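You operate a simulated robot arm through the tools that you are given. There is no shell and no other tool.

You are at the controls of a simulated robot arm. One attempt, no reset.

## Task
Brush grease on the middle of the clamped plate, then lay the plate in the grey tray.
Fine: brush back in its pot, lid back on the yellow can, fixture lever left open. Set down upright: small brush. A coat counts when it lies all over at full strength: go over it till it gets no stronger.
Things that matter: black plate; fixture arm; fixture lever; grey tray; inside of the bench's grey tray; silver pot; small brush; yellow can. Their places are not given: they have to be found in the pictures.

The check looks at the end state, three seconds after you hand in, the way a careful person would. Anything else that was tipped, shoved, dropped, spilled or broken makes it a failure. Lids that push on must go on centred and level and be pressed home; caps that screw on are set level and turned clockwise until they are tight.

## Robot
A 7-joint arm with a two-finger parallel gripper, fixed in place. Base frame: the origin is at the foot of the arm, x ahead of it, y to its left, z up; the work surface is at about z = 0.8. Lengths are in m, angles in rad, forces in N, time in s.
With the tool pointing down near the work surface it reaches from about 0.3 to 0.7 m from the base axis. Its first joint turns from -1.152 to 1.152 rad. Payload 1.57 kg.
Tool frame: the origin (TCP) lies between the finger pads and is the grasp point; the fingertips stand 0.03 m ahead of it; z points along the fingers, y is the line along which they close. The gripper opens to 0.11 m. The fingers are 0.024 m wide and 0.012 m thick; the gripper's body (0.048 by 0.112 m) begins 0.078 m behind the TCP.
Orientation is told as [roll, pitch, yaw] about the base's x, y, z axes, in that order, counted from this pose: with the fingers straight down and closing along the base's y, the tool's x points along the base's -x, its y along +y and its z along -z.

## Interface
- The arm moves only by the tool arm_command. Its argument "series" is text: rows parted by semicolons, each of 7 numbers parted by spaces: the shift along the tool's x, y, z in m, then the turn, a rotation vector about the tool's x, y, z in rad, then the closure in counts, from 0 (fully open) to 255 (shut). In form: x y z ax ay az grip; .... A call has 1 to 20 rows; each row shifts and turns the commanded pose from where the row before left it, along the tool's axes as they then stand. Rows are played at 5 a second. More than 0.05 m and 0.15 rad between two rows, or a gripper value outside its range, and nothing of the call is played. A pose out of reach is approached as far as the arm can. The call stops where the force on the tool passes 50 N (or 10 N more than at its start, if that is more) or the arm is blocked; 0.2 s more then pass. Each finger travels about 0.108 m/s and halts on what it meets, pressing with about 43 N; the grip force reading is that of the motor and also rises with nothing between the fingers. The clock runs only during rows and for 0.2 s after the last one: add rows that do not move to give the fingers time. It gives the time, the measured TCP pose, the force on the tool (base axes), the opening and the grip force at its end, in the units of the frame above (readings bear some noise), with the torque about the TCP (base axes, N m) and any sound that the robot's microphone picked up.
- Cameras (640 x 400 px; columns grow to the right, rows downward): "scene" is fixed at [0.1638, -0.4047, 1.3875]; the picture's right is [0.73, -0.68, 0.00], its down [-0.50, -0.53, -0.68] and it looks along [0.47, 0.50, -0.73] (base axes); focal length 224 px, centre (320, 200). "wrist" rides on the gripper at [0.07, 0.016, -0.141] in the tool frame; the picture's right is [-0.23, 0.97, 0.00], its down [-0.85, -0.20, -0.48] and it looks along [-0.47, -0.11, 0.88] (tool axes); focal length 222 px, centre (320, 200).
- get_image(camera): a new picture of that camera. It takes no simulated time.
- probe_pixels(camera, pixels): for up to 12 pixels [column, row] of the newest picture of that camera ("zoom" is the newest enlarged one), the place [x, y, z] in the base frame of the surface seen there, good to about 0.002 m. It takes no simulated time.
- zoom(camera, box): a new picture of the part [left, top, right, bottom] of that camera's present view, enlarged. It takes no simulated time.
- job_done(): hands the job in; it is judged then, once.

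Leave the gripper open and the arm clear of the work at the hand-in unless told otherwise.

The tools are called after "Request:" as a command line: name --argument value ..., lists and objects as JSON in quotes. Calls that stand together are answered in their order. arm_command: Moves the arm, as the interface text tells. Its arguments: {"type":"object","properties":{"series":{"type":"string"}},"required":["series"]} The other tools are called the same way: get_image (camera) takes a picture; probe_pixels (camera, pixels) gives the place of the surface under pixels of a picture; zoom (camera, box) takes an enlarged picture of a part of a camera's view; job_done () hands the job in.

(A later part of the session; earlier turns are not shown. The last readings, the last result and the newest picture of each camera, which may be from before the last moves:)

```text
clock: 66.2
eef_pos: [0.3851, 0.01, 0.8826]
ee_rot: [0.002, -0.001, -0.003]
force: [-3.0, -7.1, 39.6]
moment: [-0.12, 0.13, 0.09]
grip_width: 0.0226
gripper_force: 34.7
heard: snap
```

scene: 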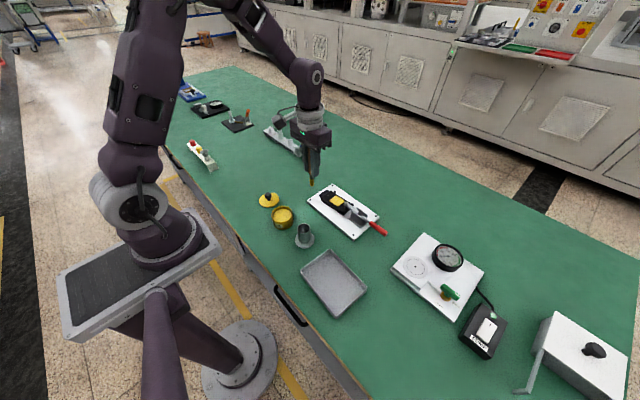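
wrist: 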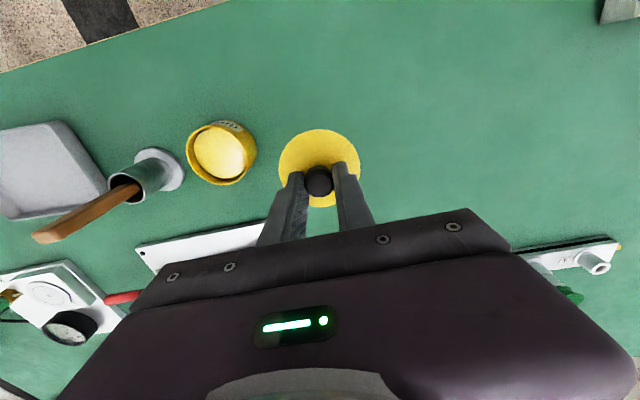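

I heard a snap at 39.6 N. I'll release and check that the lid is level.

Request:
arm_command --series "0 0 -0.0015 0 0 0 255;0 0 -0.0005 0 0 0 220;0 0 0 0 0 0 150;0 0 0 0 0 0 100;0 0 0 0 0 0 100;0 0 -0.03 0 0 0 100;0 0 -0.045 0 0 0 100;0 0 -0.04 0 0 0 100;0 0 0 0 0 0 100"

Request:
zoom --camera "scene" --box '[260, 190, 310, 235]'

Request:
probe_pixels --camera "zoom" --pixels '[[210, 210], [290, 265], [375, 200], [300, 150], [250, 250], [350, 240], [285, 170], [280, 140]]'

Request:
get_image --camera "wrist"

Request:
zoom --camera "wrist" --box '[270, 90, 370, 190]'

Request:
probe_pixels --camera "zoom" --pixels '[[310, 100], [220, 180], [420, 180], [310, 300], [250, 120], [380, 120], [310, 215]]'

```text
clock: 68.2
eef_pos: [0.384, 0.0123, 0.9986]
ee_rot: [-0.001, 0.002, 0.0]
force: [0.2, 0.3, 0.4]
moment: [-0.04, -0.02, 0.0]
grip_width: 0.0672
gripper_force: 0.0
```

```text
8.89 times, centred on (285, 212) of scene
```

zoom: 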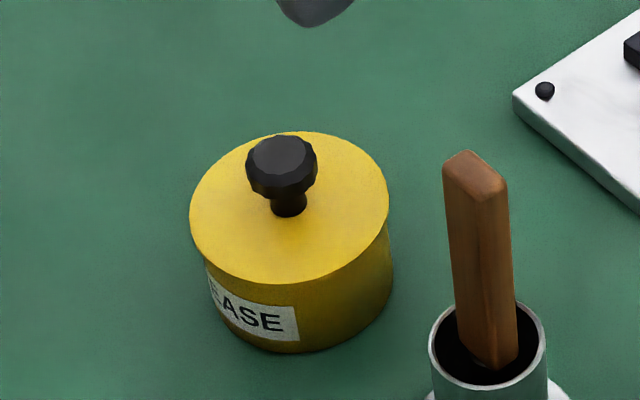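

```text
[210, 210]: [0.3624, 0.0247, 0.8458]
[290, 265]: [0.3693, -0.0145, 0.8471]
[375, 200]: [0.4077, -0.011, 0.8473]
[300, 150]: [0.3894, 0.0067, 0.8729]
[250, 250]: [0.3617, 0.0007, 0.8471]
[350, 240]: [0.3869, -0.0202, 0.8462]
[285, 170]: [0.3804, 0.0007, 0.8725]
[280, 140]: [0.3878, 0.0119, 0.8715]
```

```text
taken
```

wrist: 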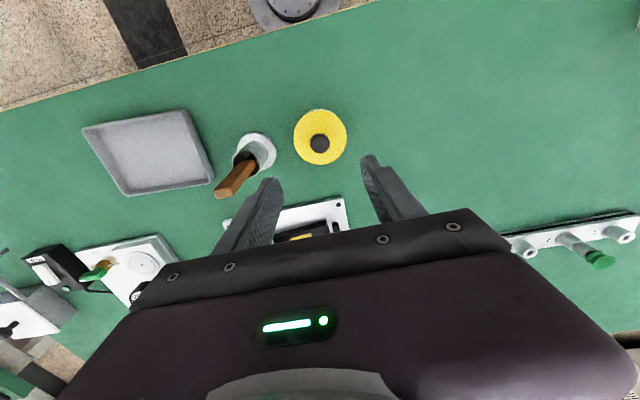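

```text
4.00 times, centred on (320, 140) of wrist
```

zoom: 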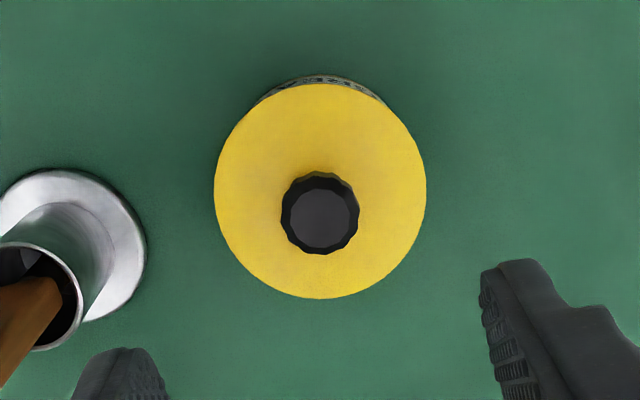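

```text
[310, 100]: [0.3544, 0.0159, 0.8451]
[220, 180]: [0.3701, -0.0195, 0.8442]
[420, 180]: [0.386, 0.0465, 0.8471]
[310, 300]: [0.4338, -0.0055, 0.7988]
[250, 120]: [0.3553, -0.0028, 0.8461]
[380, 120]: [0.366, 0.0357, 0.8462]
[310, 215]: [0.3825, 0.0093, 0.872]
```

The lid is level with its top back at z≈0.8465, the same as at the start, and centred on the can. To be sure it is home I'll press the knob top once more with closed fingers.

Request:
arm_command --series "0 0 0 0 0 0 255;0 0 0.02 0 0 0 255;0 0 0.03 0 0 0 255;0 0 0.03 0 0 0 255;0 0 0.013 0 0 0 255;0 0 0.001 0 0 0 255;0 0 0.001 0 0 0 255;0 0 0.001 0 0 0 255;0 0 0 0 0 0 255"

```text
clock: 70.2
eef_pos: [0.386, 0.011, 0.9022]
ee_rot: [0.0, 0.0, -0.001]
force: [0.1, -0.3, 1.5]
moment: [0.02, -0.02, 0.04]
grip_width: 0.0
gripper_force: 21.2
```

Request:
arm_command --series "0 0 0.001 0 0 0 255;0 0 0.0005 0 0 0 255;0 0 0 0 0 0 255"

```text
clock: 71.2
eef_pos: [0.3848, 0.0113, 0.9021]
ee_rot: [0.0, -0.002, 0.0]
force: [-3.5, 0.9, 22.2]
moment: [-0.03, 0.18, -0.01]
grip_width: 0.0
gripper_force: 21.4
stopped in row 3: the force on the tool passed its limit at 51 N (the readings are from after the stop); the commanded pose is now the measured one
```

That hit hard resistance with no more travel, so the lid is home. Next is the lever. I'll rise, move above the handle at about (0.558, -0.235), and then yaw the gripper 90° so the fingers straddle the handle along x.

Request:
arm_command --series "0 0 -0.03 0 0 0 255;0 0 -0.045 0 0 0 255;0 0 -0.045 0 0 0 255;0 0 -0.03 0 0 0 255;-0.0247 -0.0352 0 0 0 0 180;-0.0247 -0.0352 0 0 0 0 116;-0.0247 -0.0352 0 0 0 0 116;-0.0247 -0.0352 0 0 0 0 116;-0.0247 -0.0352 0 0 0 0 116;-0.0247 -0.0352 0 0 0 0 116;-0.0247 -0.0352 0 0 0 0 116;0 0 0 0 0 0 116"

Request:
arm_command --series "0 0 0 0 0 -0.1428 116;0 0 0 0 0 -0.1428 116;0 0 0 0 0 -0.1428 116;0 0 0 0 0 -0.1428 116;0 0 0 0 0 -0.1428 116;0 0 0 0 0 -0.1428 116;0 0 0 0 0 -0.1428 116;0 0 0 0 0 -0.1428 116;0 0 0 0 0 -0.1428 116;0 0 0 0 0 -0.1428 116;0 0 0 0 0 -0.1428 116;0 0 0 0 0 0 116"

Request:
get_image --camera "wrist"

Request:
get_image --camera "scene"

```text
clock: 73.8
eef_pos: [0.5573, -0.235, 1.0514]
ee_rot: [0.0, -0.002, -0.001]
force: [-1.3, -0.6, 0.0]
moment: [0.04, -0.01, -0.02]
grip_width: 0.0602
gripper_force: 0.0
```

```text
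clock: 76.4
eef_pos: [0.5582, -0.2351, 1.0529]
ee_rot: [-0.002, 0.001, 1.571]
force: [-0.2, 0.2, -0.4]
moment: [0.01, 0.0, 0.02]
grip_width: 0.0602
gripper_force: 0.0
```

```text
taken
```

wrist: 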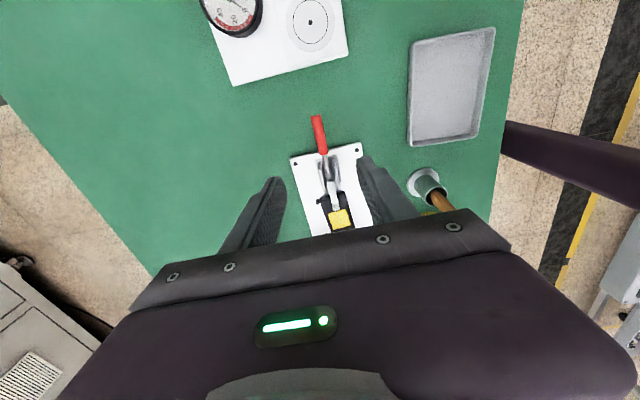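

```text
taken
```

scene: 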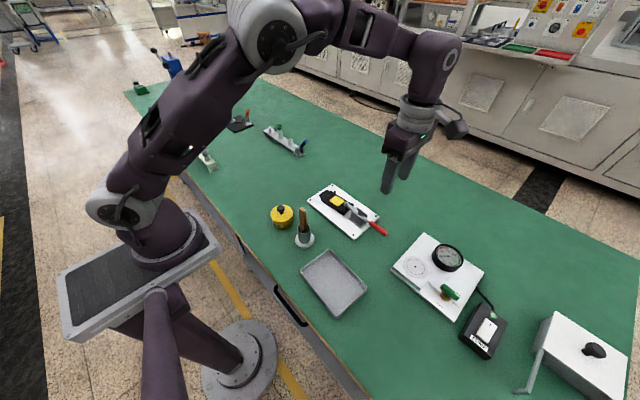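

The yaw worked. I'll zoom the wrist view on the lever and bracket.

Request:
zoom --camera "wrist" --box '[270, 100, 390, 240]'

Request:
probe_pixels --camera "zoom" --pixels '[[237, 55], [242, 100], [250, 150], [255, 175], [262, 200], [300, 330], [240, 220], [310, 200], [275, 255], [320, 370], [232, 45]]'

Request:
zoom --camera "scene" --box '[345, 200, 393, 240]'

Request:
probe_pixels --camera "zoom" --pixels '[[430, 240], [380, 225], [480, 260], [540, 310], [320, 190], [200, 150], [110, 100], [60, 75], [400, 270], [250, 165]]'

```text
2.86 times, centred on (330, 170) of wrist
```

zoom: 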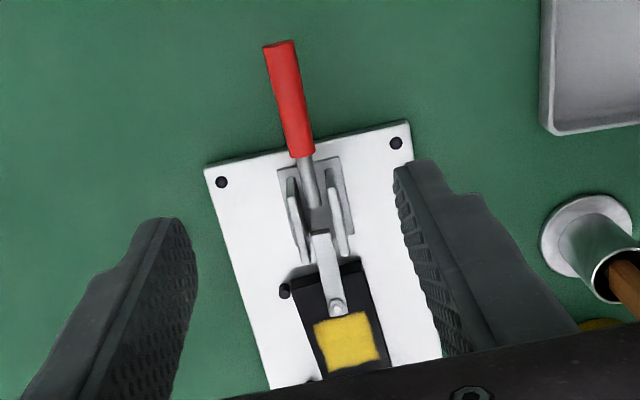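

```text
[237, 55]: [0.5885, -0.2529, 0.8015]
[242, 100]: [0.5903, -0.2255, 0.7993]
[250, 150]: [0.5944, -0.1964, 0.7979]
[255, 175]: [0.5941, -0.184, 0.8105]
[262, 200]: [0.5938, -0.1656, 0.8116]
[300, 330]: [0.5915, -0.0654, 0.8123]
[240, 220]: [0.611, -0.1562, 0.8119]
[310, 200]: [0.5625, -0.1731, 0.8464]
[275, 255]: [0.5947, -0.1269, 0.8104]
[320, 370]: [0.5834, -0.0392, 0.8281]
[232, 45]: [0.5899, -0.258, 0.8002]
```

```text
10.00 times, centred on (369, 220) of scene
```

zoom: 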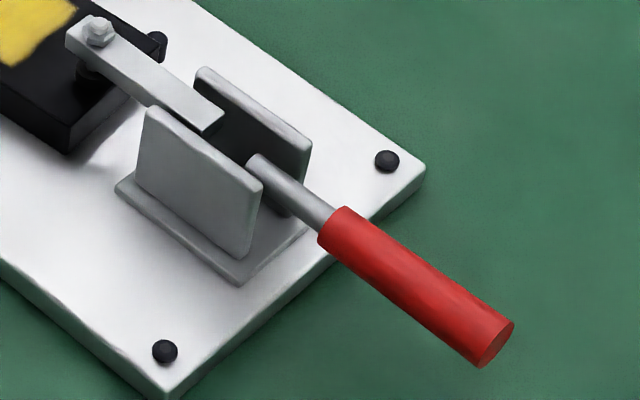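

```text
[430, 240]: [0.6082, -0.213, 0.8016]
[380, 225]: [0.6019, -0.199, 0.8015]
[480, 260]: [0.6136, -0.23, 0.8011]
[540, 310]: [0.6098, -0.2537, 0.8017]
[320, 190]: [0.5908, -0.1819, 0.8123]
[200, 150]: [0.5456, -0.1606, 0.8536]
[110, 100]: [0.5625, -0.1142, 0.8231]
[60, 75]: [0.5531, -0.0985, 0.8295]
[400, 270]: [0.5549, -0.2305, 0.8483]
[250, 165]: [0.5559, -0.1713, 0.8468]
```

I'll probe the handle in that same zoom to get its height and radius.

Request:
probe_pixels --camera "zoom" --pixels '[[350, 220], [340, 245], [420, 275], [410, 295], [480, 320], [465, 345], [497, 345], [510, 325], [290, 190], [265, 165], [200, 120], [300, 215]]'

```text
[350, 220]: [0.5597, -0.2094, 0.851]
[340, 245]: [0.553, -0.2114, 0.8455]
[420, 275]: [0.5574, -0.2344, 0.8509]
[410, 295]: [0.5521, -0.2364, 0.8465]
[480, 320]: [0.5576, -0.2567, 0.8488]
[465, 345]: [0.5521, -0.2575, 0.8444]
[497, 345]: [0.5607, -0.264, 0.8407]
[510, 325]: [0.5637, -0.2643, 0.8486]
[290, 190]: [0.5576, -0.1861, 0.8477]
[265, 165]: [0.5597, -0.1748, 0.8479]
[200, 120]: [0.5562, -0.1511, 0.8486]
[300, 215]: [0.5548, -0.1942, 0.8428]
```

The handle is horizontal, centred at x≈0.558, z≈0.843, running from y -0.204 to -0.264. I'll check the height of the gauge panel nearby, then descend over the handle at y≈-0.243.

Request:
get_image --camera "scene"

Request:
probe_pixels --camera "scene" --pixels '[[448, 250], [427, 235], [393, 268], [448, 292], [440, 262], [333, 252], [303, 270], [365, 288], [330, 312], [333, 283]]'

Request:
arm_command --series "0.008 0 0.045 0 0 0 116;0 0 0.045 0 0 0 116;0 0 0.045 0 0 0 116;0 0 0.045 0 0 0 116;0 0 0.015 0 0 0 116;0 0 0 0 0 0 116"

Request:
zoom --camera "scene" --box '[330, 180, 420, 250]'

Request:
get_image --camera "wrist"

```text
taken
```

scene: 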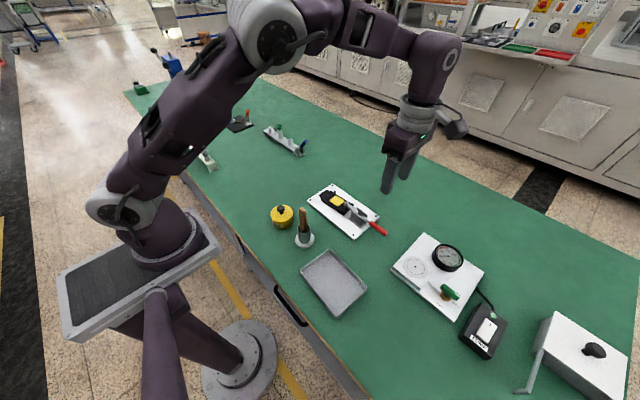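

```text
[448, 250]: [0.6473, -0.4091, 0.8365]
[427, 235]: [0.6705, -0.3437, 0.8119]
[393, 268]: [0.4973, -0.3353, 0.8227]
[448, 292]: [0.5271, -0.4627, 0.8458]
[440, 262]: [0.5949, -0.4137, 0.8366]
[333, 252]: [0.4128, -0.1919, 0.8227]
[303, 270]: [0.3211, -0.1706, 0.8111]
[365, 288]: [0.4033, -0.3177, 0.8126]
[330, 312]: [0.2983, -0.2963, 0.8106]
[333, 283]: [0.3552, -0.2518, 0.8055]
```

```text
clock: 77.8
eef_pos: [0.5584, -0.2436, 0.8575]
ee_rot: [-0.003, -0.002, 1.57]
force: [0.2, -0.3, -0.7]
moment: [-0.01, 0.0, -0.04]
grip_width: 0.0599
gripper_force: 0.1
```

```text
5.71 times, centred on (375, 215) of scene
```

zoom: 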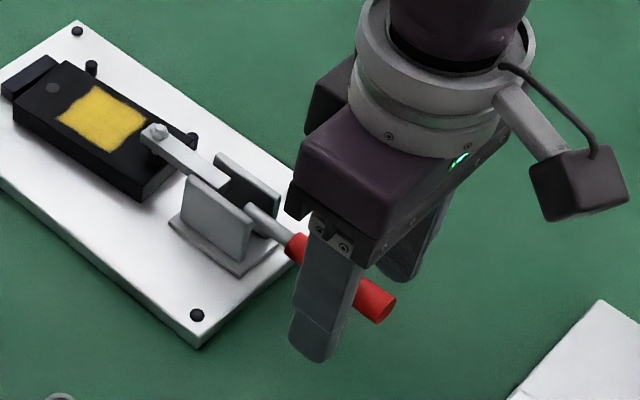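

```text
taken
```

wrist: 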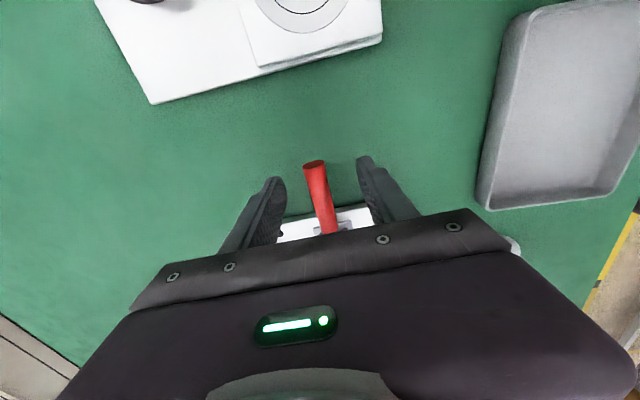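

The fingers straddle the handle. I'll lower 6 mm and grip it.

Request:
arm_command --series "0 0 0.006 0 0 0 116;0 0 0 0 0 0 180;0 0 0 0 0 0 255;0 0 0 0 0 0 255;0 0 0 0 0 0 255"

Request:
zoom --camera "scene" --box '[330, 180, 420, 250]'

```text
clock: 79.0
eef_pos: [0.5603, -0.2424, 0.8505]
ee_rot: [-0.005, -0.001, 1.571]
force: [16.2, -1.8, -5.2]
moment: [-0.34, -0.17, -0.06]
grip_width: 0.0156
gripper_force: 30.7
```

```text
5.71 times, centred on (375, 215) of scene
```

zoom: 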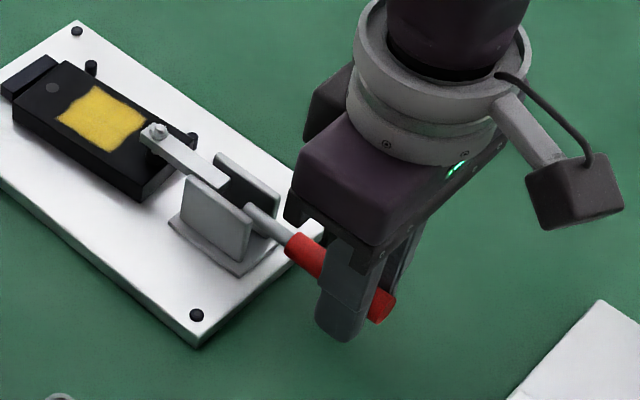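

The side force is 16 N, so I'm about 2 mm off-centre in x. I'll correct that and then start rotating the lever upward in an arc about its pivot (y≈-0.155, z≈0.843), tipping the tool with it.

Request:
arm_command --series "0 -0.0015 0 0 0 0 255;0 0 0 0 0 0 255;-0.0006 0 -0.0044 0 0.05 0 255;-0.0012 0 -0.0087 0 0.1 0 255;0 0 0 0 0 0 255"

Request:
zoom --camera "scene" --box '[330, 180, 420, 250]'

```text
clock: 80.2
eef_pos: [0.5602, -0.2403, 0.8625]
ee_rot: [-0.002, 0.152, 1.57]
force: [10.7, 3.2, -13.1]
moment: [-0.73, -0.1, 0.02]
grip_width: 0.0158
gripper_force: 31.2
```

```text
5.71 times, centred on (375, 215) of scene
```

zoom: 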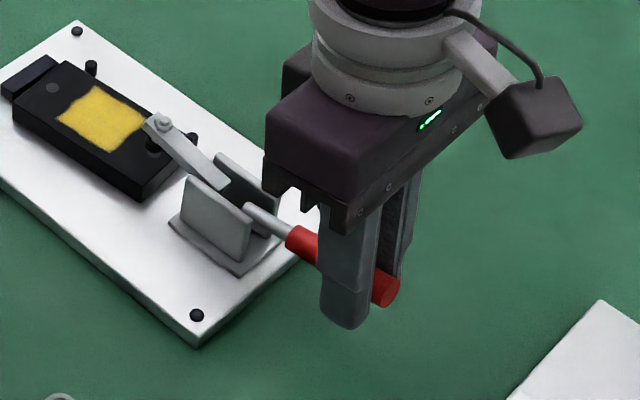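

The clamp arm is lifting off the plate. I'll continue along the arc.

Request:
arm_command --series "-0.0012 -0.001 -0.0087 0 0.1 0 255;-0.0012 0 -0.0087 0 0.1 0 255;-0.0012 0 -0.0087 0 0.1 0 255;0 0 0 0 0 0 255"

Request:
zoom --camera "scene" --box '[330, 170, 420, 240]'

```text
clock: 81.2
eef_pos: [0.5601, -0.2298, 0.887]
ee_rot: [0.0, 0.45, 1.572]
force: [-7.7, 11.8, -15.1]
moment: [-0.36, 0.09, -0.01]
grip_width: 0.0156
gripper_force: 30.9
```

```text
5.71 times, centred on (375, 205) of scene
```

zoom: 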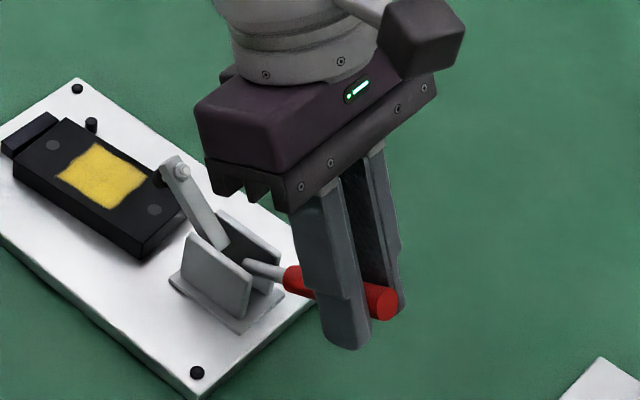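

The lever is following well. I'll nudge the path about 1 mm toward +y to relieve the pull and continue.

Request:
arm_command --series "-0.0018 0.0005 -0.0087 0 0.1 0 255;-0.0015 0 -0.0087 0 0.1 0 255;-0.0012 0 -0.0087 0 0.1 0 255;0 0 0 0 0 0 255"

Request:
zoom --camera "scene" --box '[330, 160, 420, 230]'

```text
clock: 82.2
eef_pos: [0.5594, -0.2133, 0.9069]
ee_rot: [-0.003, 0.751, 1.567]
force: [-8.9, 7.9, -18.3]
moment: [-0.25, 0.11, -0.03]
grip_width: 0.0157
gripper_force: 31.0
```

```text
5.71 times, centred on (375, 195) of scene
```

zoom: 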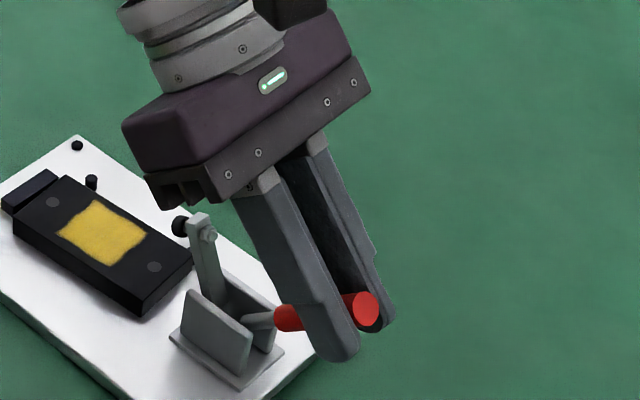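

The arm is nearly vertical. I'll keep the tool's tilt fixed now and carry the handle further along its arc until it meets its stop.

Request:
arm_command --series "-0.0004 0.0005 -0.0086 0 0 0 255;0 0 0 0 0 0 255"

Request:
zoom --camera "scene" --box '[330, 160, 420, 230]'

```text
clock: 82.8
eef_pos: [0.5604, -0.2085, 0.9144]
ee_rot: [-0.004, 0.751, 1.567]
force: [-1.4, -5.7, -8.5]
moment: [-0.81, 0.14, 0.08]
grip_width: 0.0158
gripper_force: 31.4
```

```text
5.71 times, centred on (375, 195) of scene
```

zoom: 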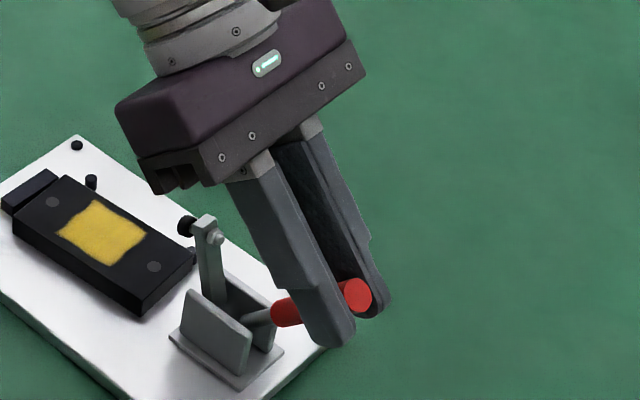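

Request:
arm_command --series "-0.0013 0 -0.0085 0 0 0 255;-0.0022 0 -0.0084 0 0 0 255;0 0 0 0 0 0 255"

Request:
zoom --camera "scene" --box '[330, 160, 420, 230]'

```text
clock: 83.6
eef_pos: [0.5601, -0.1951, 0.9253]
ee_rot: [-0.003, 0.749, 1.567]
force: [4.6, -21.8, -8.7]
moment: [-0.13, 0.08, 0.14]
grip_width: 0.0157
gripper_force: 31.5
```

```text
5.71 times, centred on (375, 195) of scene
```

zoom: 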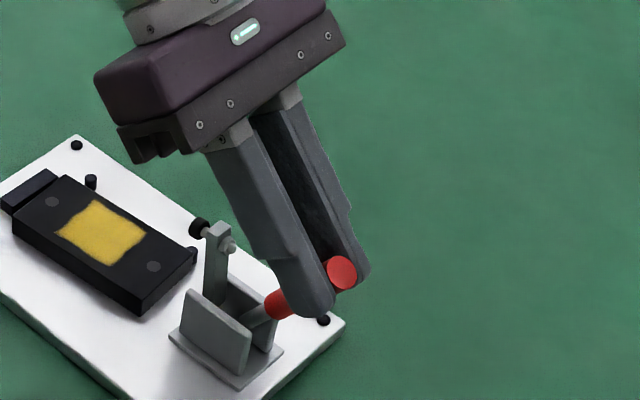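

The resistance along the arc rose to about 23 N, perhaps the stop. I'll make one more small step to find out.

Request:
arm_command --series "-0.0015 0 -0.004 0 0 0 255;0 0 0 0 0 0 255"

Request:
zoom --camera "scene" --box '[330, 160, 420, 230]'

```text
clock: 84.2
eef_pos: [0.5609, -0.1904, 0.9262]
ee_rot: [-0.003, 0.749, 1.568]
force: [2.1, -21.9, -7.0]
moment: [-0.28, 0.07, 0.14]
grip_width: 0.0157
gripper_force: 31.1
```

```text
5.71 times, centred on (375, 195) of scene
```

zoom: 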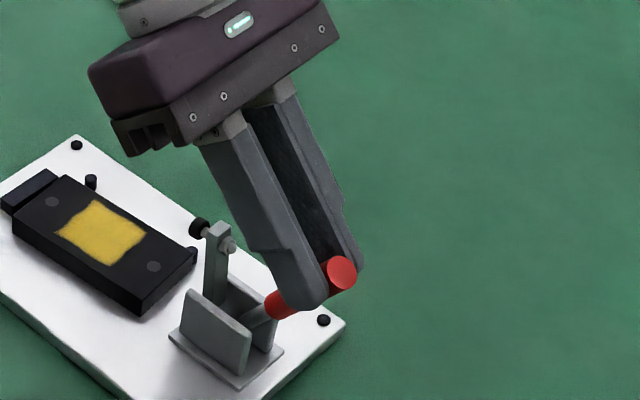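

The arm and lever no longer move, so the lever is at its open stop. I'll back off slightly to unload and then open the fingers.

Request:
arm_command --series "0.0015 0 0.003 0 0 0 255;0 0 0 0 0 0 220;0 0 0 0 0 0 190;0 0 0 0 0 0 150;0 0 0 0 0 0 110;0 0 0 0 0 0 110"

Request:
zoom --camera "scene" --box '[330, 160, 420, 230]'

```text
clock: 85.6
eef_pos: [0.5591, -0.1928, 0.9253]
ee_rot: [-0.005, 0.75, 1.568]
force: [-0.7, 0.0, -0.4]
moment: [-0.05, 0.0, 0.01]
grip_width: 0.0627
gripper_force: 0.1
```

```text
5.71 times, centred on (375, 195) of scene
```

zoom: 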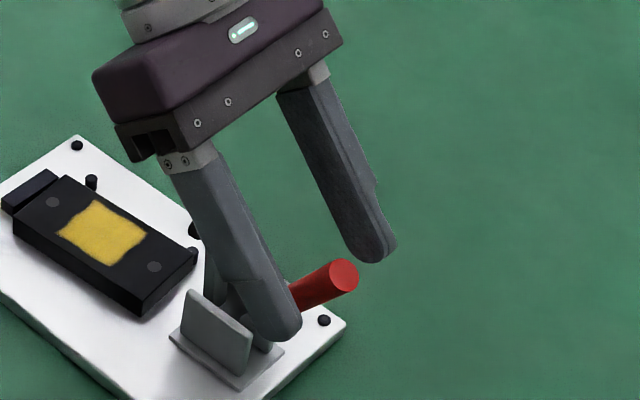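

The lever stays put. I'll retreat along the tool axis, then rise.

Request:
arm_command --series "0 0 -0.03 0 0 0 110;0 0 -0.04 0 0 0 110;0.0272 0 -0.0292 0 0 0 110;0.0272 0 -0.0292 0 0 0 110;0 0 0 0 0 0 110"

Request:
get_image --camera "scene"

Request:
zoom --camera "scene" --box '[310, 180, 394, 240]'

```text
clock: 86.8
eef_pos: [0.5603, -0.1452, 1.0559]
ee_rot: [-0.003, 0.749, 1.57]
force: [-0.1, -0.4, 0.1]
moment: [0.02, -0.03, 0.03]
grip_width: 0.0627
gripper_force: 0.2
```

```text
taken
```

scene: 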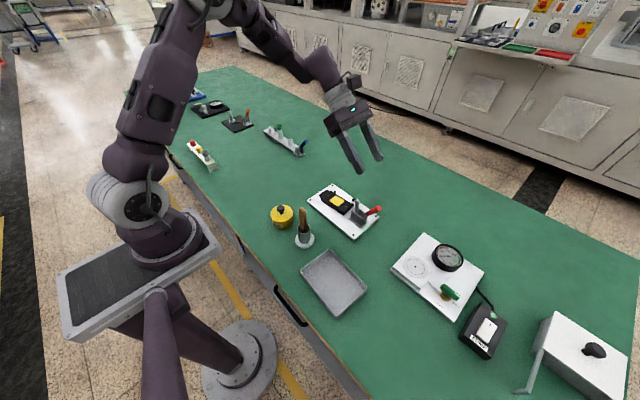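

```text
6.67 times, centred on (352, 210) of scene
```

zoom: 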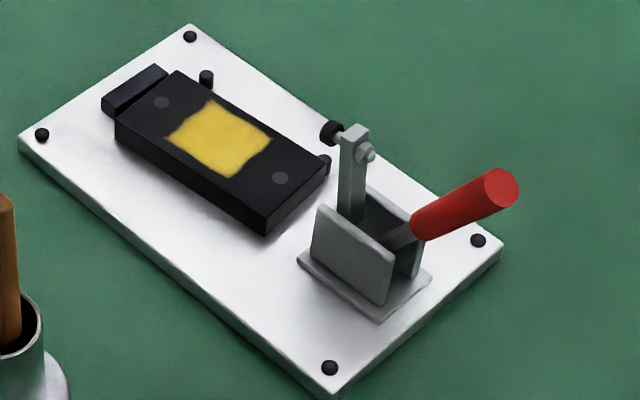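

The lever is fully open and the arm stands clear of the plate. I'll straighten the tool, move above the plate, and measure both the plate and the tray.

Request:
arm_command --series "0 0 0 0 -0.15 0 0;0 0 0 0 -0.15 0 0;0 0 0 0 -0.15 0 0;0 0 0 0 -0.15 0 0;0 0 0 0 -0.15 0 0;-0.0425 0 0 0 0 0 0;-0.0425 0 0 0 0 0 0;0 0 0 0 0 0 0"

Request:
get_image --camera "wrist"

Request:
zoom --camera "wrist" --box '[240, 60, 380, 180]'

Request:
zoom --camera "scene" --box '[293, 243, 373, 323]'

Request:
probe_pixels --camera "zoom" --pixels '[[299, 48], [172, 142], [463, 218], [325, 350], [290, 70], [185, 155], [440, 225], [325, 325], [390, 130], [240, 260], [225, 100], [400, 290]]'

```text
clock: 88.6
eef_pos: [0.5589, -0.06, 1.0562]
ee_rot: [-0.002, -0.002, 1.57]
force: [0.2, -0.1, 0.1]
moment: [0.01, 0.01, 0.02]
grip_width: 0.11
gripper_force: 0.1
```

```text
taken
```

wrist: 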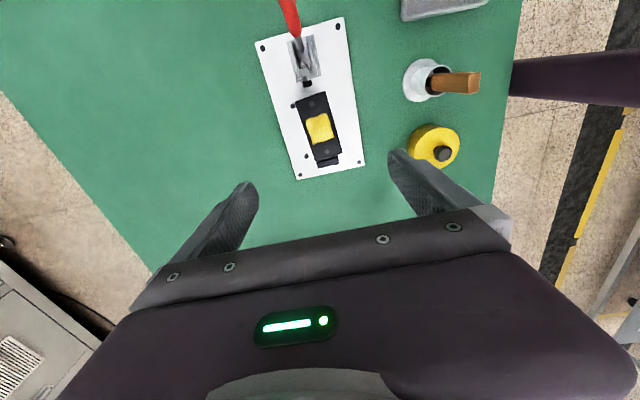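

```text
3.33 times, centred on (310, 120) of wrist
```

zoom: 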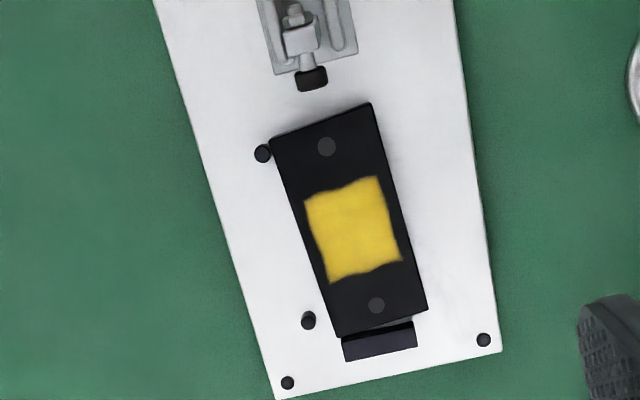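

```text
5.00 times, centred on (333, 283) of scene
```

zoom: 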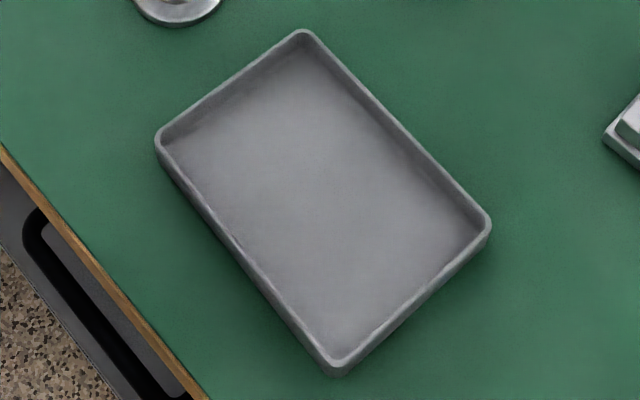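

```text
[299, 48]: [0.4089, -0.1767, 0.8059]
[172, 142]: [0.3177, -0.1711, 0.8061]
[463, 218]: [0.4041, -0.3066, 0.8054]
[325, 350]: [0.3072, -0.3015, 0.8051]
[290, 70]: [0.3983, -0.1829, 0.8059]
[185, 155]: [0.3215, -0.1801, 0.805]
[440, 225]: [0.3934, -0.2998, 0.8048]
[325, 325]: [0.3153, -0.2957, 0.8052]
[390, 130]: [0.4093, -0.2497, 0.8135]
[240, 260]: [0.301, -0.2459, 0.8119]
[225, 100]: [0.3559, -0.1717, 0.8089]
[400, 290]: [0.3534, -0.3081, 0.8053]
```

The tray floor spans about x 0.31–0.405, y -0.305 to -0.172, nearly square to the axes, so there is room. Next I'll probe the plate corners in a fresh wrist zoom.

Request:
zoom --camera "wrist" --box '[280, 80, 350, 170]'

Request:
probe_pixels --camera "zoom" --pixels '[[240, 95], [355, 60], [430, 322], [325, 350], [260, 180], [400, 190], [300, 280], [410, 260], [332, 210]]'

```text
4.44 times, centred on (315, 125) of wrist
```

zoom: 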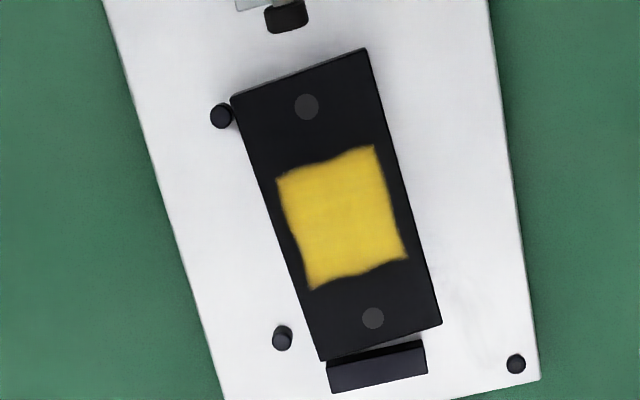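

```text
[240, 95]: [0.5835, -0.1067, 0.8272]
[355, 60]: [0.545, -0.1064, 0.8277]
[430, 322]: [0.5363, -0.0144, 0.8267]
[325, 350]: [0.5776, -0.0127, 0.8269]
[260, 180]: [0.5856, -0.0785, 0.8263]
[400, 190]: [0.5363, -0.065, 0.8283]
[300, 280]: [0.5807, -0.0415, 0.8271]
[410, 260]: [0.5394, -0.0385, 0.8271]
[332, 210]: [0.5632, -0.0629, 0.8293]
```

The plate is centred at about (0.5596, -0.061) with a yaw of about +0.09 rad. I'll align to that, open to about 0.07 m, and descend, stopping above to check.

Request:
arm_command --series "0.001 -0.0006 0 0 0 -0.09 92;0 0 0.045 0 0 0 92;0 0 0.045 0 0 0 92;0 0 0.045 0 0 0 92;0 0 0.045 0 0 0 92;0 0 0.012 0 0 0 92;0 0 0 0 0 0 92"

Request:
zoom --camera "scene" --box '[300, 165, 400, 235]'

Request:
get_image --camera "wrist"

Request:
zoom --camera "wrist" --box '[240, 110, 400, 230]'

```text
clock: 90.2
eef_pos: [0.5606, -0.0619, 0.8632]
ee_rot: [-0.001, 0.001, 1.661]
force: [0.1, -0.2, 0.5]
moment: [-0.01, -0.01, -0.04]
grip_width: 0.0702
gripper_force: 0.0
```

```text
5.71 times, centred on (350, 200) of scene
```

zoom: 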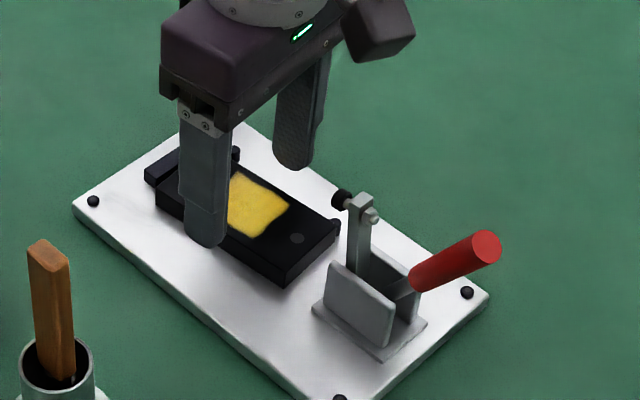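

```text
taken
```

wrist: 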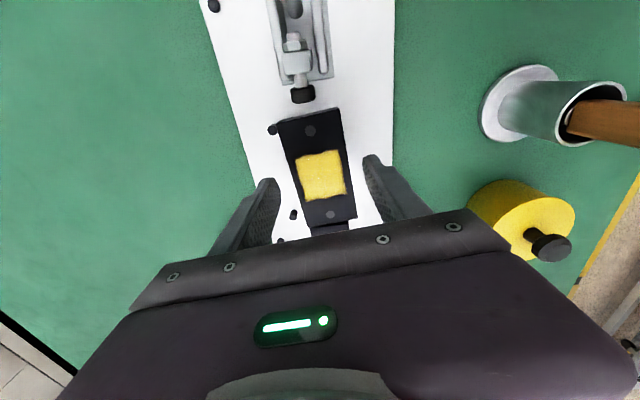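

```text
3.33 times, centred on (320, 170) of wrist
```

zoom: 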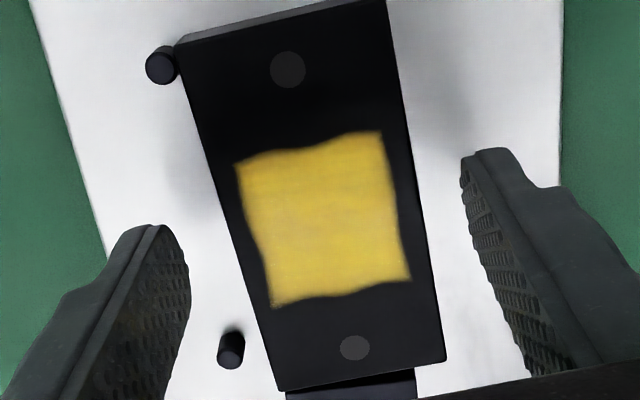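

The alignment is good, so I'll lower to TCP z≈0.845 and close on the plate's sides.

Request:
arm_command --series "0 0 0.01 0 0 0 92;0 0 0.0075 0 0 0 92;0 0 0 0 0 0 92;0 0 0 0 0 0 125;0 0 0 0 0 0 150;0 0 0 0 0 0 255;0 0 0 0 0 0 255;0 0 0 0 0 0 255"

Request:
zoom --camera "scene" --box '[300, 165, 400, 235]'

Request:
zoom --camera "wrist" --box '[240, 110, 400, 230]'

```text
clock: 92.0
eef_pos: [0.5609, -0.0619, 0.8452]
ee_rot: [-0.003, 0.0, 1.66]
force: [-0.5, -1.2, -0.3]
moment: [-0.04, 0.01, -0.01]
grip_width: 0.0492
gripper_force: 42.9
```

```text
5.71 times, centred on (350, 200) of scene
```

zoom: 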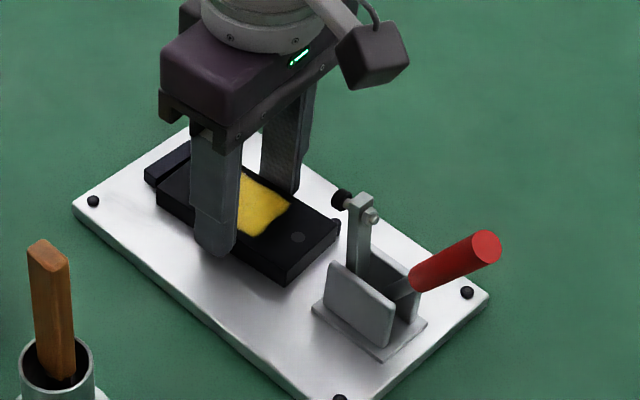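

```text
3.33 times, centred on (320, 170) of wrist
```

zoom: 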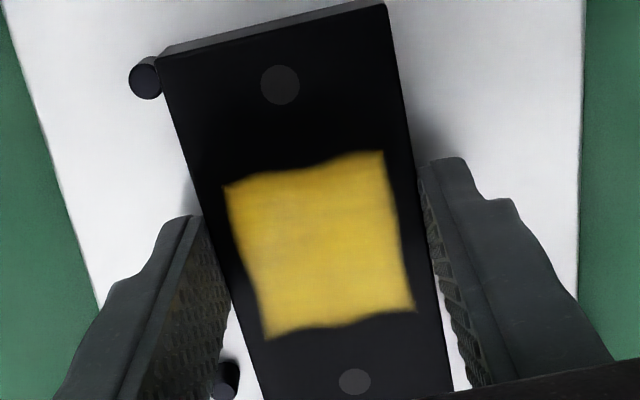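

The plate is gripped at 0.0492 m. I'll lift straight up.

Request:
arm_command --series "0 0 -0.01 0 0 0 255;0 0 -0.03 0 0 0 255;0 0 -0.04 0 0 0 255;0 0 -0.045 0 0 0 255;0 0 -0.045 0 0 0 255;0 0 0 0 0 0 255"

Request:
zoom --camera "scene" --box '[300, 125, 400, 235]'

Request:
get_image --camera "wrist"

```text
clock: 93.4
eef_pos: [0.5601, -0.0628, 1.0152]
ee_rot: [-0.002, 0.0, 1.662]
force: [-0.4, 0.9, -2.5]
moment: [0.02, 0.01, 0.03]
grip_width: 0.0498
gripper_force: 42.9
```

```text
3.64 times, centred on (350, 180) of scene
```

zoom: 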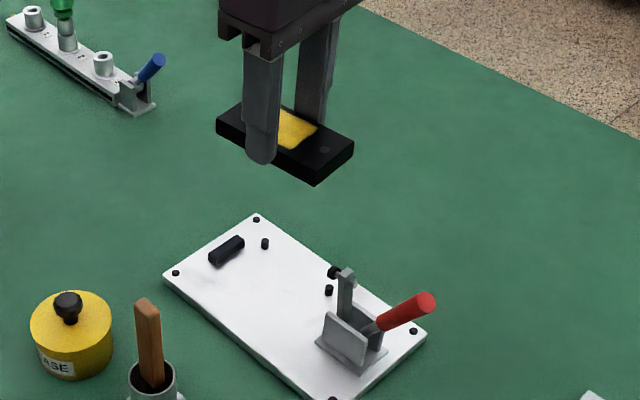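

```text
taken
```

wrist: 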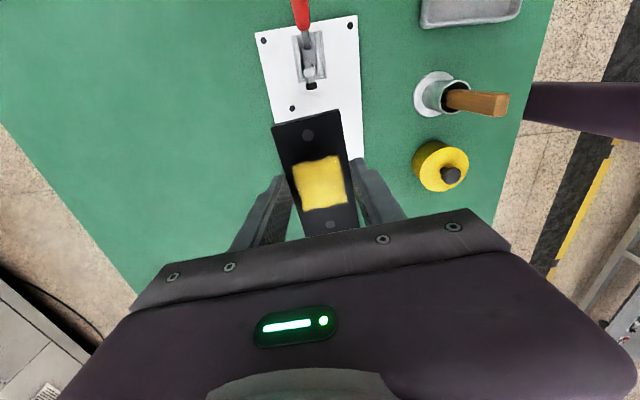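

The plate is held level. I'll turn it to the tray's angle and carry it, 2 cm higher, over the tray's centre (0.3595, -0.239).

Request:
arm_command --series "0 0 -0.02 0 0 0.14 255;0.02655 0.02743 0 0 0 0 255;0.02655 0.02743 0 0 0 0 255;0.02655 0.02743 0 0 0 0 255;0.02655 0.02743 0 0 0 0 255;0.02655 0.02743 0 0 0 0 255;0.02655 0.02743 0 0 0 0 255;0.02655 0.02743 0 0 0 0 255;0 0 0 0 0 0 255"

Request:
get_image --camera "scene"

Request:
get_image --camera "wrist"

```text
clock: 95.4
eef_pos: [0.3587, -0.2361, 1.0364]
ee_rot: [-0.003, 0.001, 1.52]
force: [0.5, 0.4, -1.9]
moment: [0.03, 0.0, 0.0]
grip_width: 0.0494
gripper_force: 42.9
```

```text
taken
```

scene: 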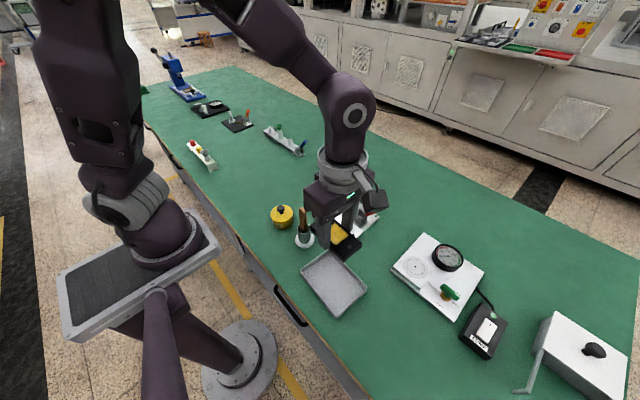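

```text
taken
```

wrist: 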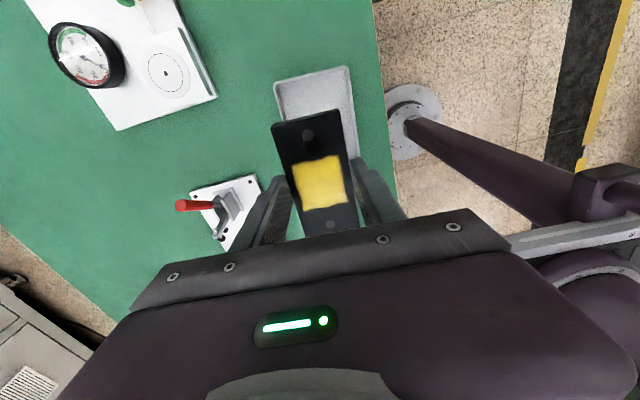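

I'm over the tray. I'll lower to about 0.90, stop, and check the clearances.

Request:
arm_command --series "0.003 0 0.04 0 0 0 255;0 0 0.04 0 0 0 255;0 0 0.04 0 0 0 255;0 0 0.016 0 0 0 255;0 0 0 0 0 0 255"

Request:
zoom --camera "scene" --box '[280, 220, 400, 325]'

Request:
get_image --camera "wrist"

```text
clock: 96.6
eef_pos: [0.3602, -0.2406, 0.8989]
ee_rot: [-0.002, 0.0, 1.522]
force: [0.2, 0.6, -2.6]
moment: [-0.03, -0.01, -0.01]
grip_width: 0.0495
gripper_force: 42.9
```

```text
3.81 times, centred on (340, 272) of scene
```

zoom: 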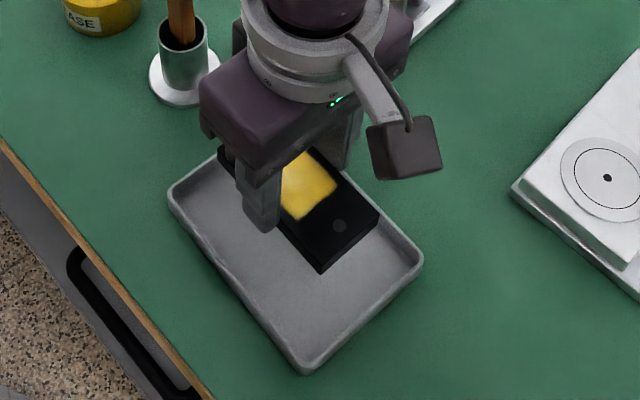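

```text
taken
```

wrist: 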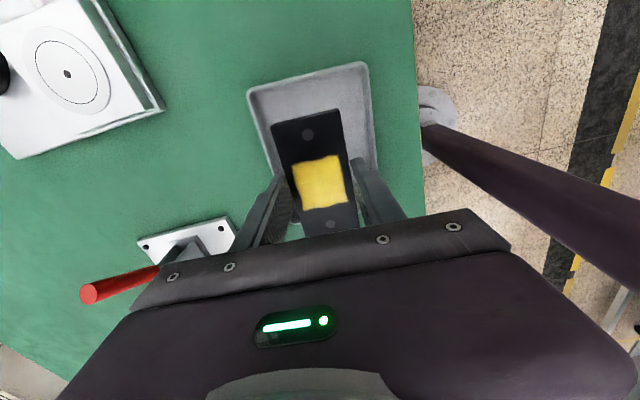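

It is roughly centred. I'll lower to just above the rim and check once more.

Request:
arm_command --series "0 0 0.02 0 0 0 255;0 0 0.016 0 0 0 255;0 0 0 0 0 0 255"

Request:
zoom --camera "scene" --box '[280, 220, 400, 325]'

Request:
zoom --camera "wrist" --box '[220, 50, 420, 240]'

Request:
probe_pixels --camera "zoom" --pixels '[[165, 60], [405, 30], [200, 200], [440, 200], [220, 180], [420, 170], [280, 40]]'

```text
clock: 97.4
eef_pos: [0.359, -0.2398, 0.8621]
ee_rot: [-0.001, 0.002, 1.521]
force: [0.4, 0.0, -1.3]
moment: [0.0, 0.01, 0.05]
grip_width: 0.0495
gripper_force: 42.9
```

```text
3.81 times, centred on (340, 272) of scene
```

zoom: 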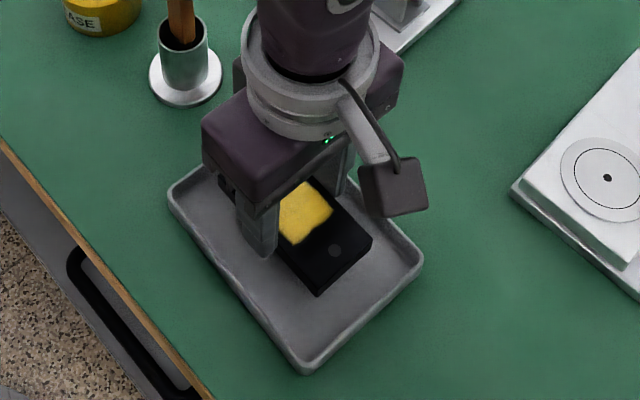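

```text
2.11 times, centred on (320, 145) of wrist
```

zoom: 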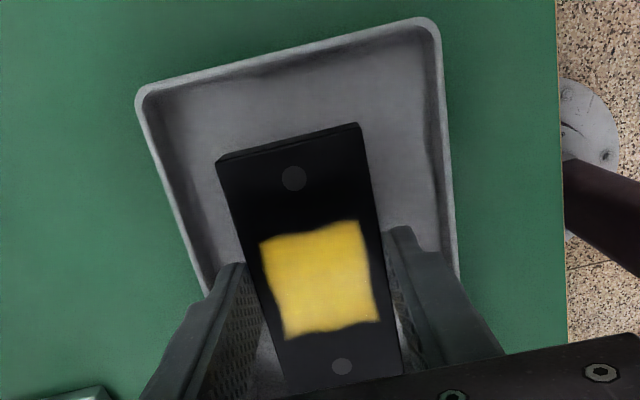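

```text
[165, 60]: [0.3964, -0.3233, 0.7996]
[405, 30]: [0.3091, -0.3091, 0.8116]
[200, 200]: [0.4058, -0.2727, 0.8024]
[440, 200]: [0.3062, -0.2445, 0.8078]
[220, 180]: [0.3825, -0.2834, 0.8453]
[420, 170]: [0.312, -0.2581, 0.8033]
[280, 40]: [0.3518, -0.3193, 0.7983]
```

The plate is well inside the walls. I'll lower the last 2 cm slowly.

Request:
arm_command --series "0 0 0.01 0 0 0 255;0 0 0.007 0 0 0 255;0 0 0.003 0 0 0 255;0 0 0 0 0 0 255"

Request:
zoom --camera "scene" --box '[280, 220, 400, 325]'

```text
clock: 98.4
eef_pos: [0.3598, -0.2398, 0.8435]
ee_rot: [-0.001, 0.0, 1.52]
force: [-0.3, -0.4, -3.0]
moment: [0.03, 0.03, 0.01]
grip_width: 0.0495
gripper_force: 43.2
```

```text
3.81 times, centred on (340, 272) of scene
```

zoom: 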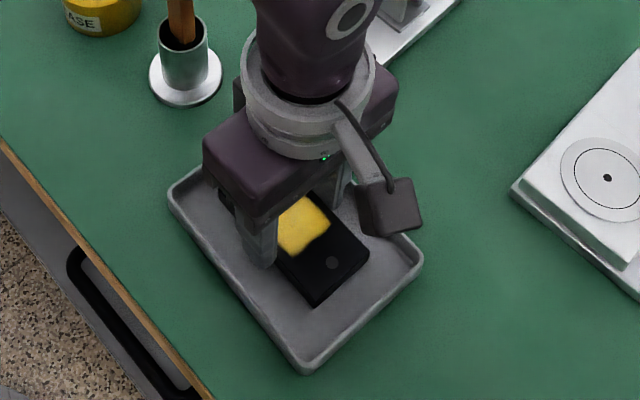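

Request:
arm_command --series "0 0 0.0015 0 0 0 255;0 0 0.0015 0 0 0 255;0 0 0 0 0 0 255"

```text
clock: 99.2
eef_pos: [0.3575, -0.2418, 0.8405]
ee_rot: [-0.002, -0.001, 1.521]
force: [-0.5, 0.3, -1.7]
moment: [0.01, 0.01, 0.0]
grip_width: 0.0496
gripper_force: 43.2
```

There is no contact yet. I'll go on by millimetres.

Request:
arm_command --series "0 0 0.001 0 0 0 255;0 0 0.001 0 0 0 255;0 0 0 0 0 0 255"

```text
clock: 100.0
eef_pos: [0.3593, -0.2422, 0.8393]
ee_rot: [-0.002, 0.0, 1.519]
force: [0.0, -0.7, -1.9]
moment: [0.01, 0.03, -0.01]
grip_width: 0.0495
gripper_force: 42.9
```

Request:
arm_command --series "0 0 0.001 0 0 0 255;0 0 0.001 0 0 0 255;0 0 0 0 0 0 255"

Request:
zoom --camera "scene" --box '[310, 250, 370, 310]'

```text
clock: 100.8
eef_pos: [0.3609, -0.2398, 0.8362]
ee_rot: [-0.002, 0.002, 1.52]
force: [-2.3, 1.1, 31.1]
moment: [-0.01, 0.15, -0.03]
grip_width: 0.0491
gripper_force: 42.6
```

```text
6.67 times, centred on (340, 280) of scene
```

zoom: 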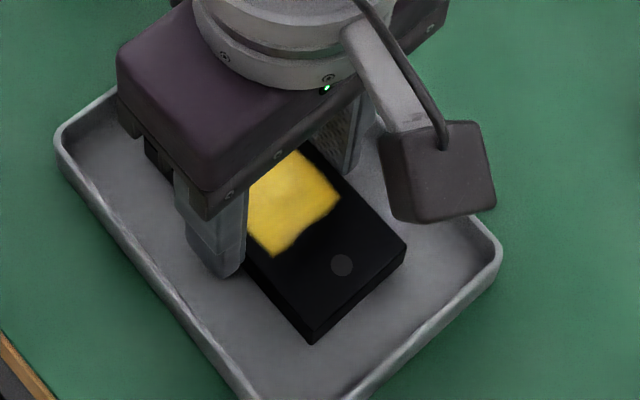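

The plate is down, with 31 N of contact. I'll ease up 1 mm, open just a few millimetres each side, and rise.

Request:
arm_command --series "0 0 -0.001 0 0 0 255;0 0 0 0 0 0 140;0 0 0 0 0 0 125;0 0 0 0 0 0 125;0 0 -0.01 0 0 0 125;0 0 -0.02 0 0 0 125;0 0 -0.04 0 0 0 125;0 0 -0.045 0 0 0 125;0 0 -0.045 0 0 0 125;0 0 -0.045 0 0 0 0;0 0 0 0 0 0 0"

Request:
get_image --camera "scene"

Request:
zoom --camera "scene" --box '[250, 190, 400, 320]'

Request:
get_image --camera "wrist"

```text
clock: 103.2
eef_pos: [0.3596, -0.2396, 1.0414]
ee_rot: [-0.001, 0.0, 1.523]
force: [0.5, -0.7, -0.6]
moment: [0.01, -0.01, -0.06]
grip_width: 0.1098
gripper_force: 0.1
```

```text
taken
```

scene: 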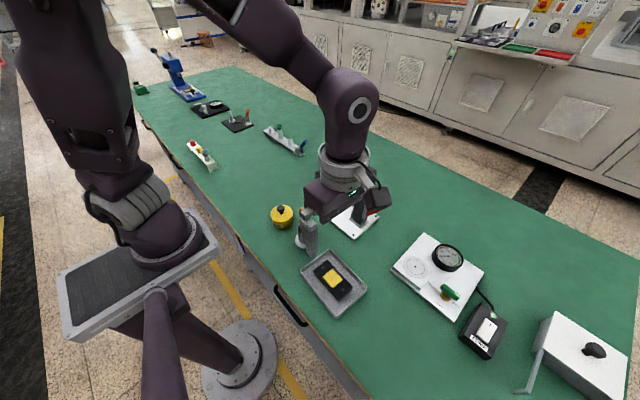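

```text
3.08 times, centred on (325, 255) of scene
```

zoom: 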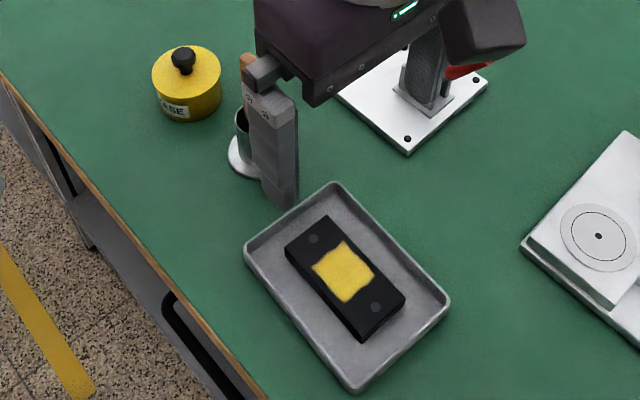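

```text
taken
```

wrist: 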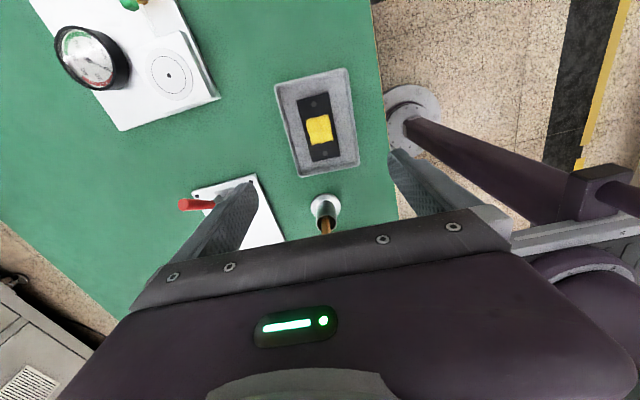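

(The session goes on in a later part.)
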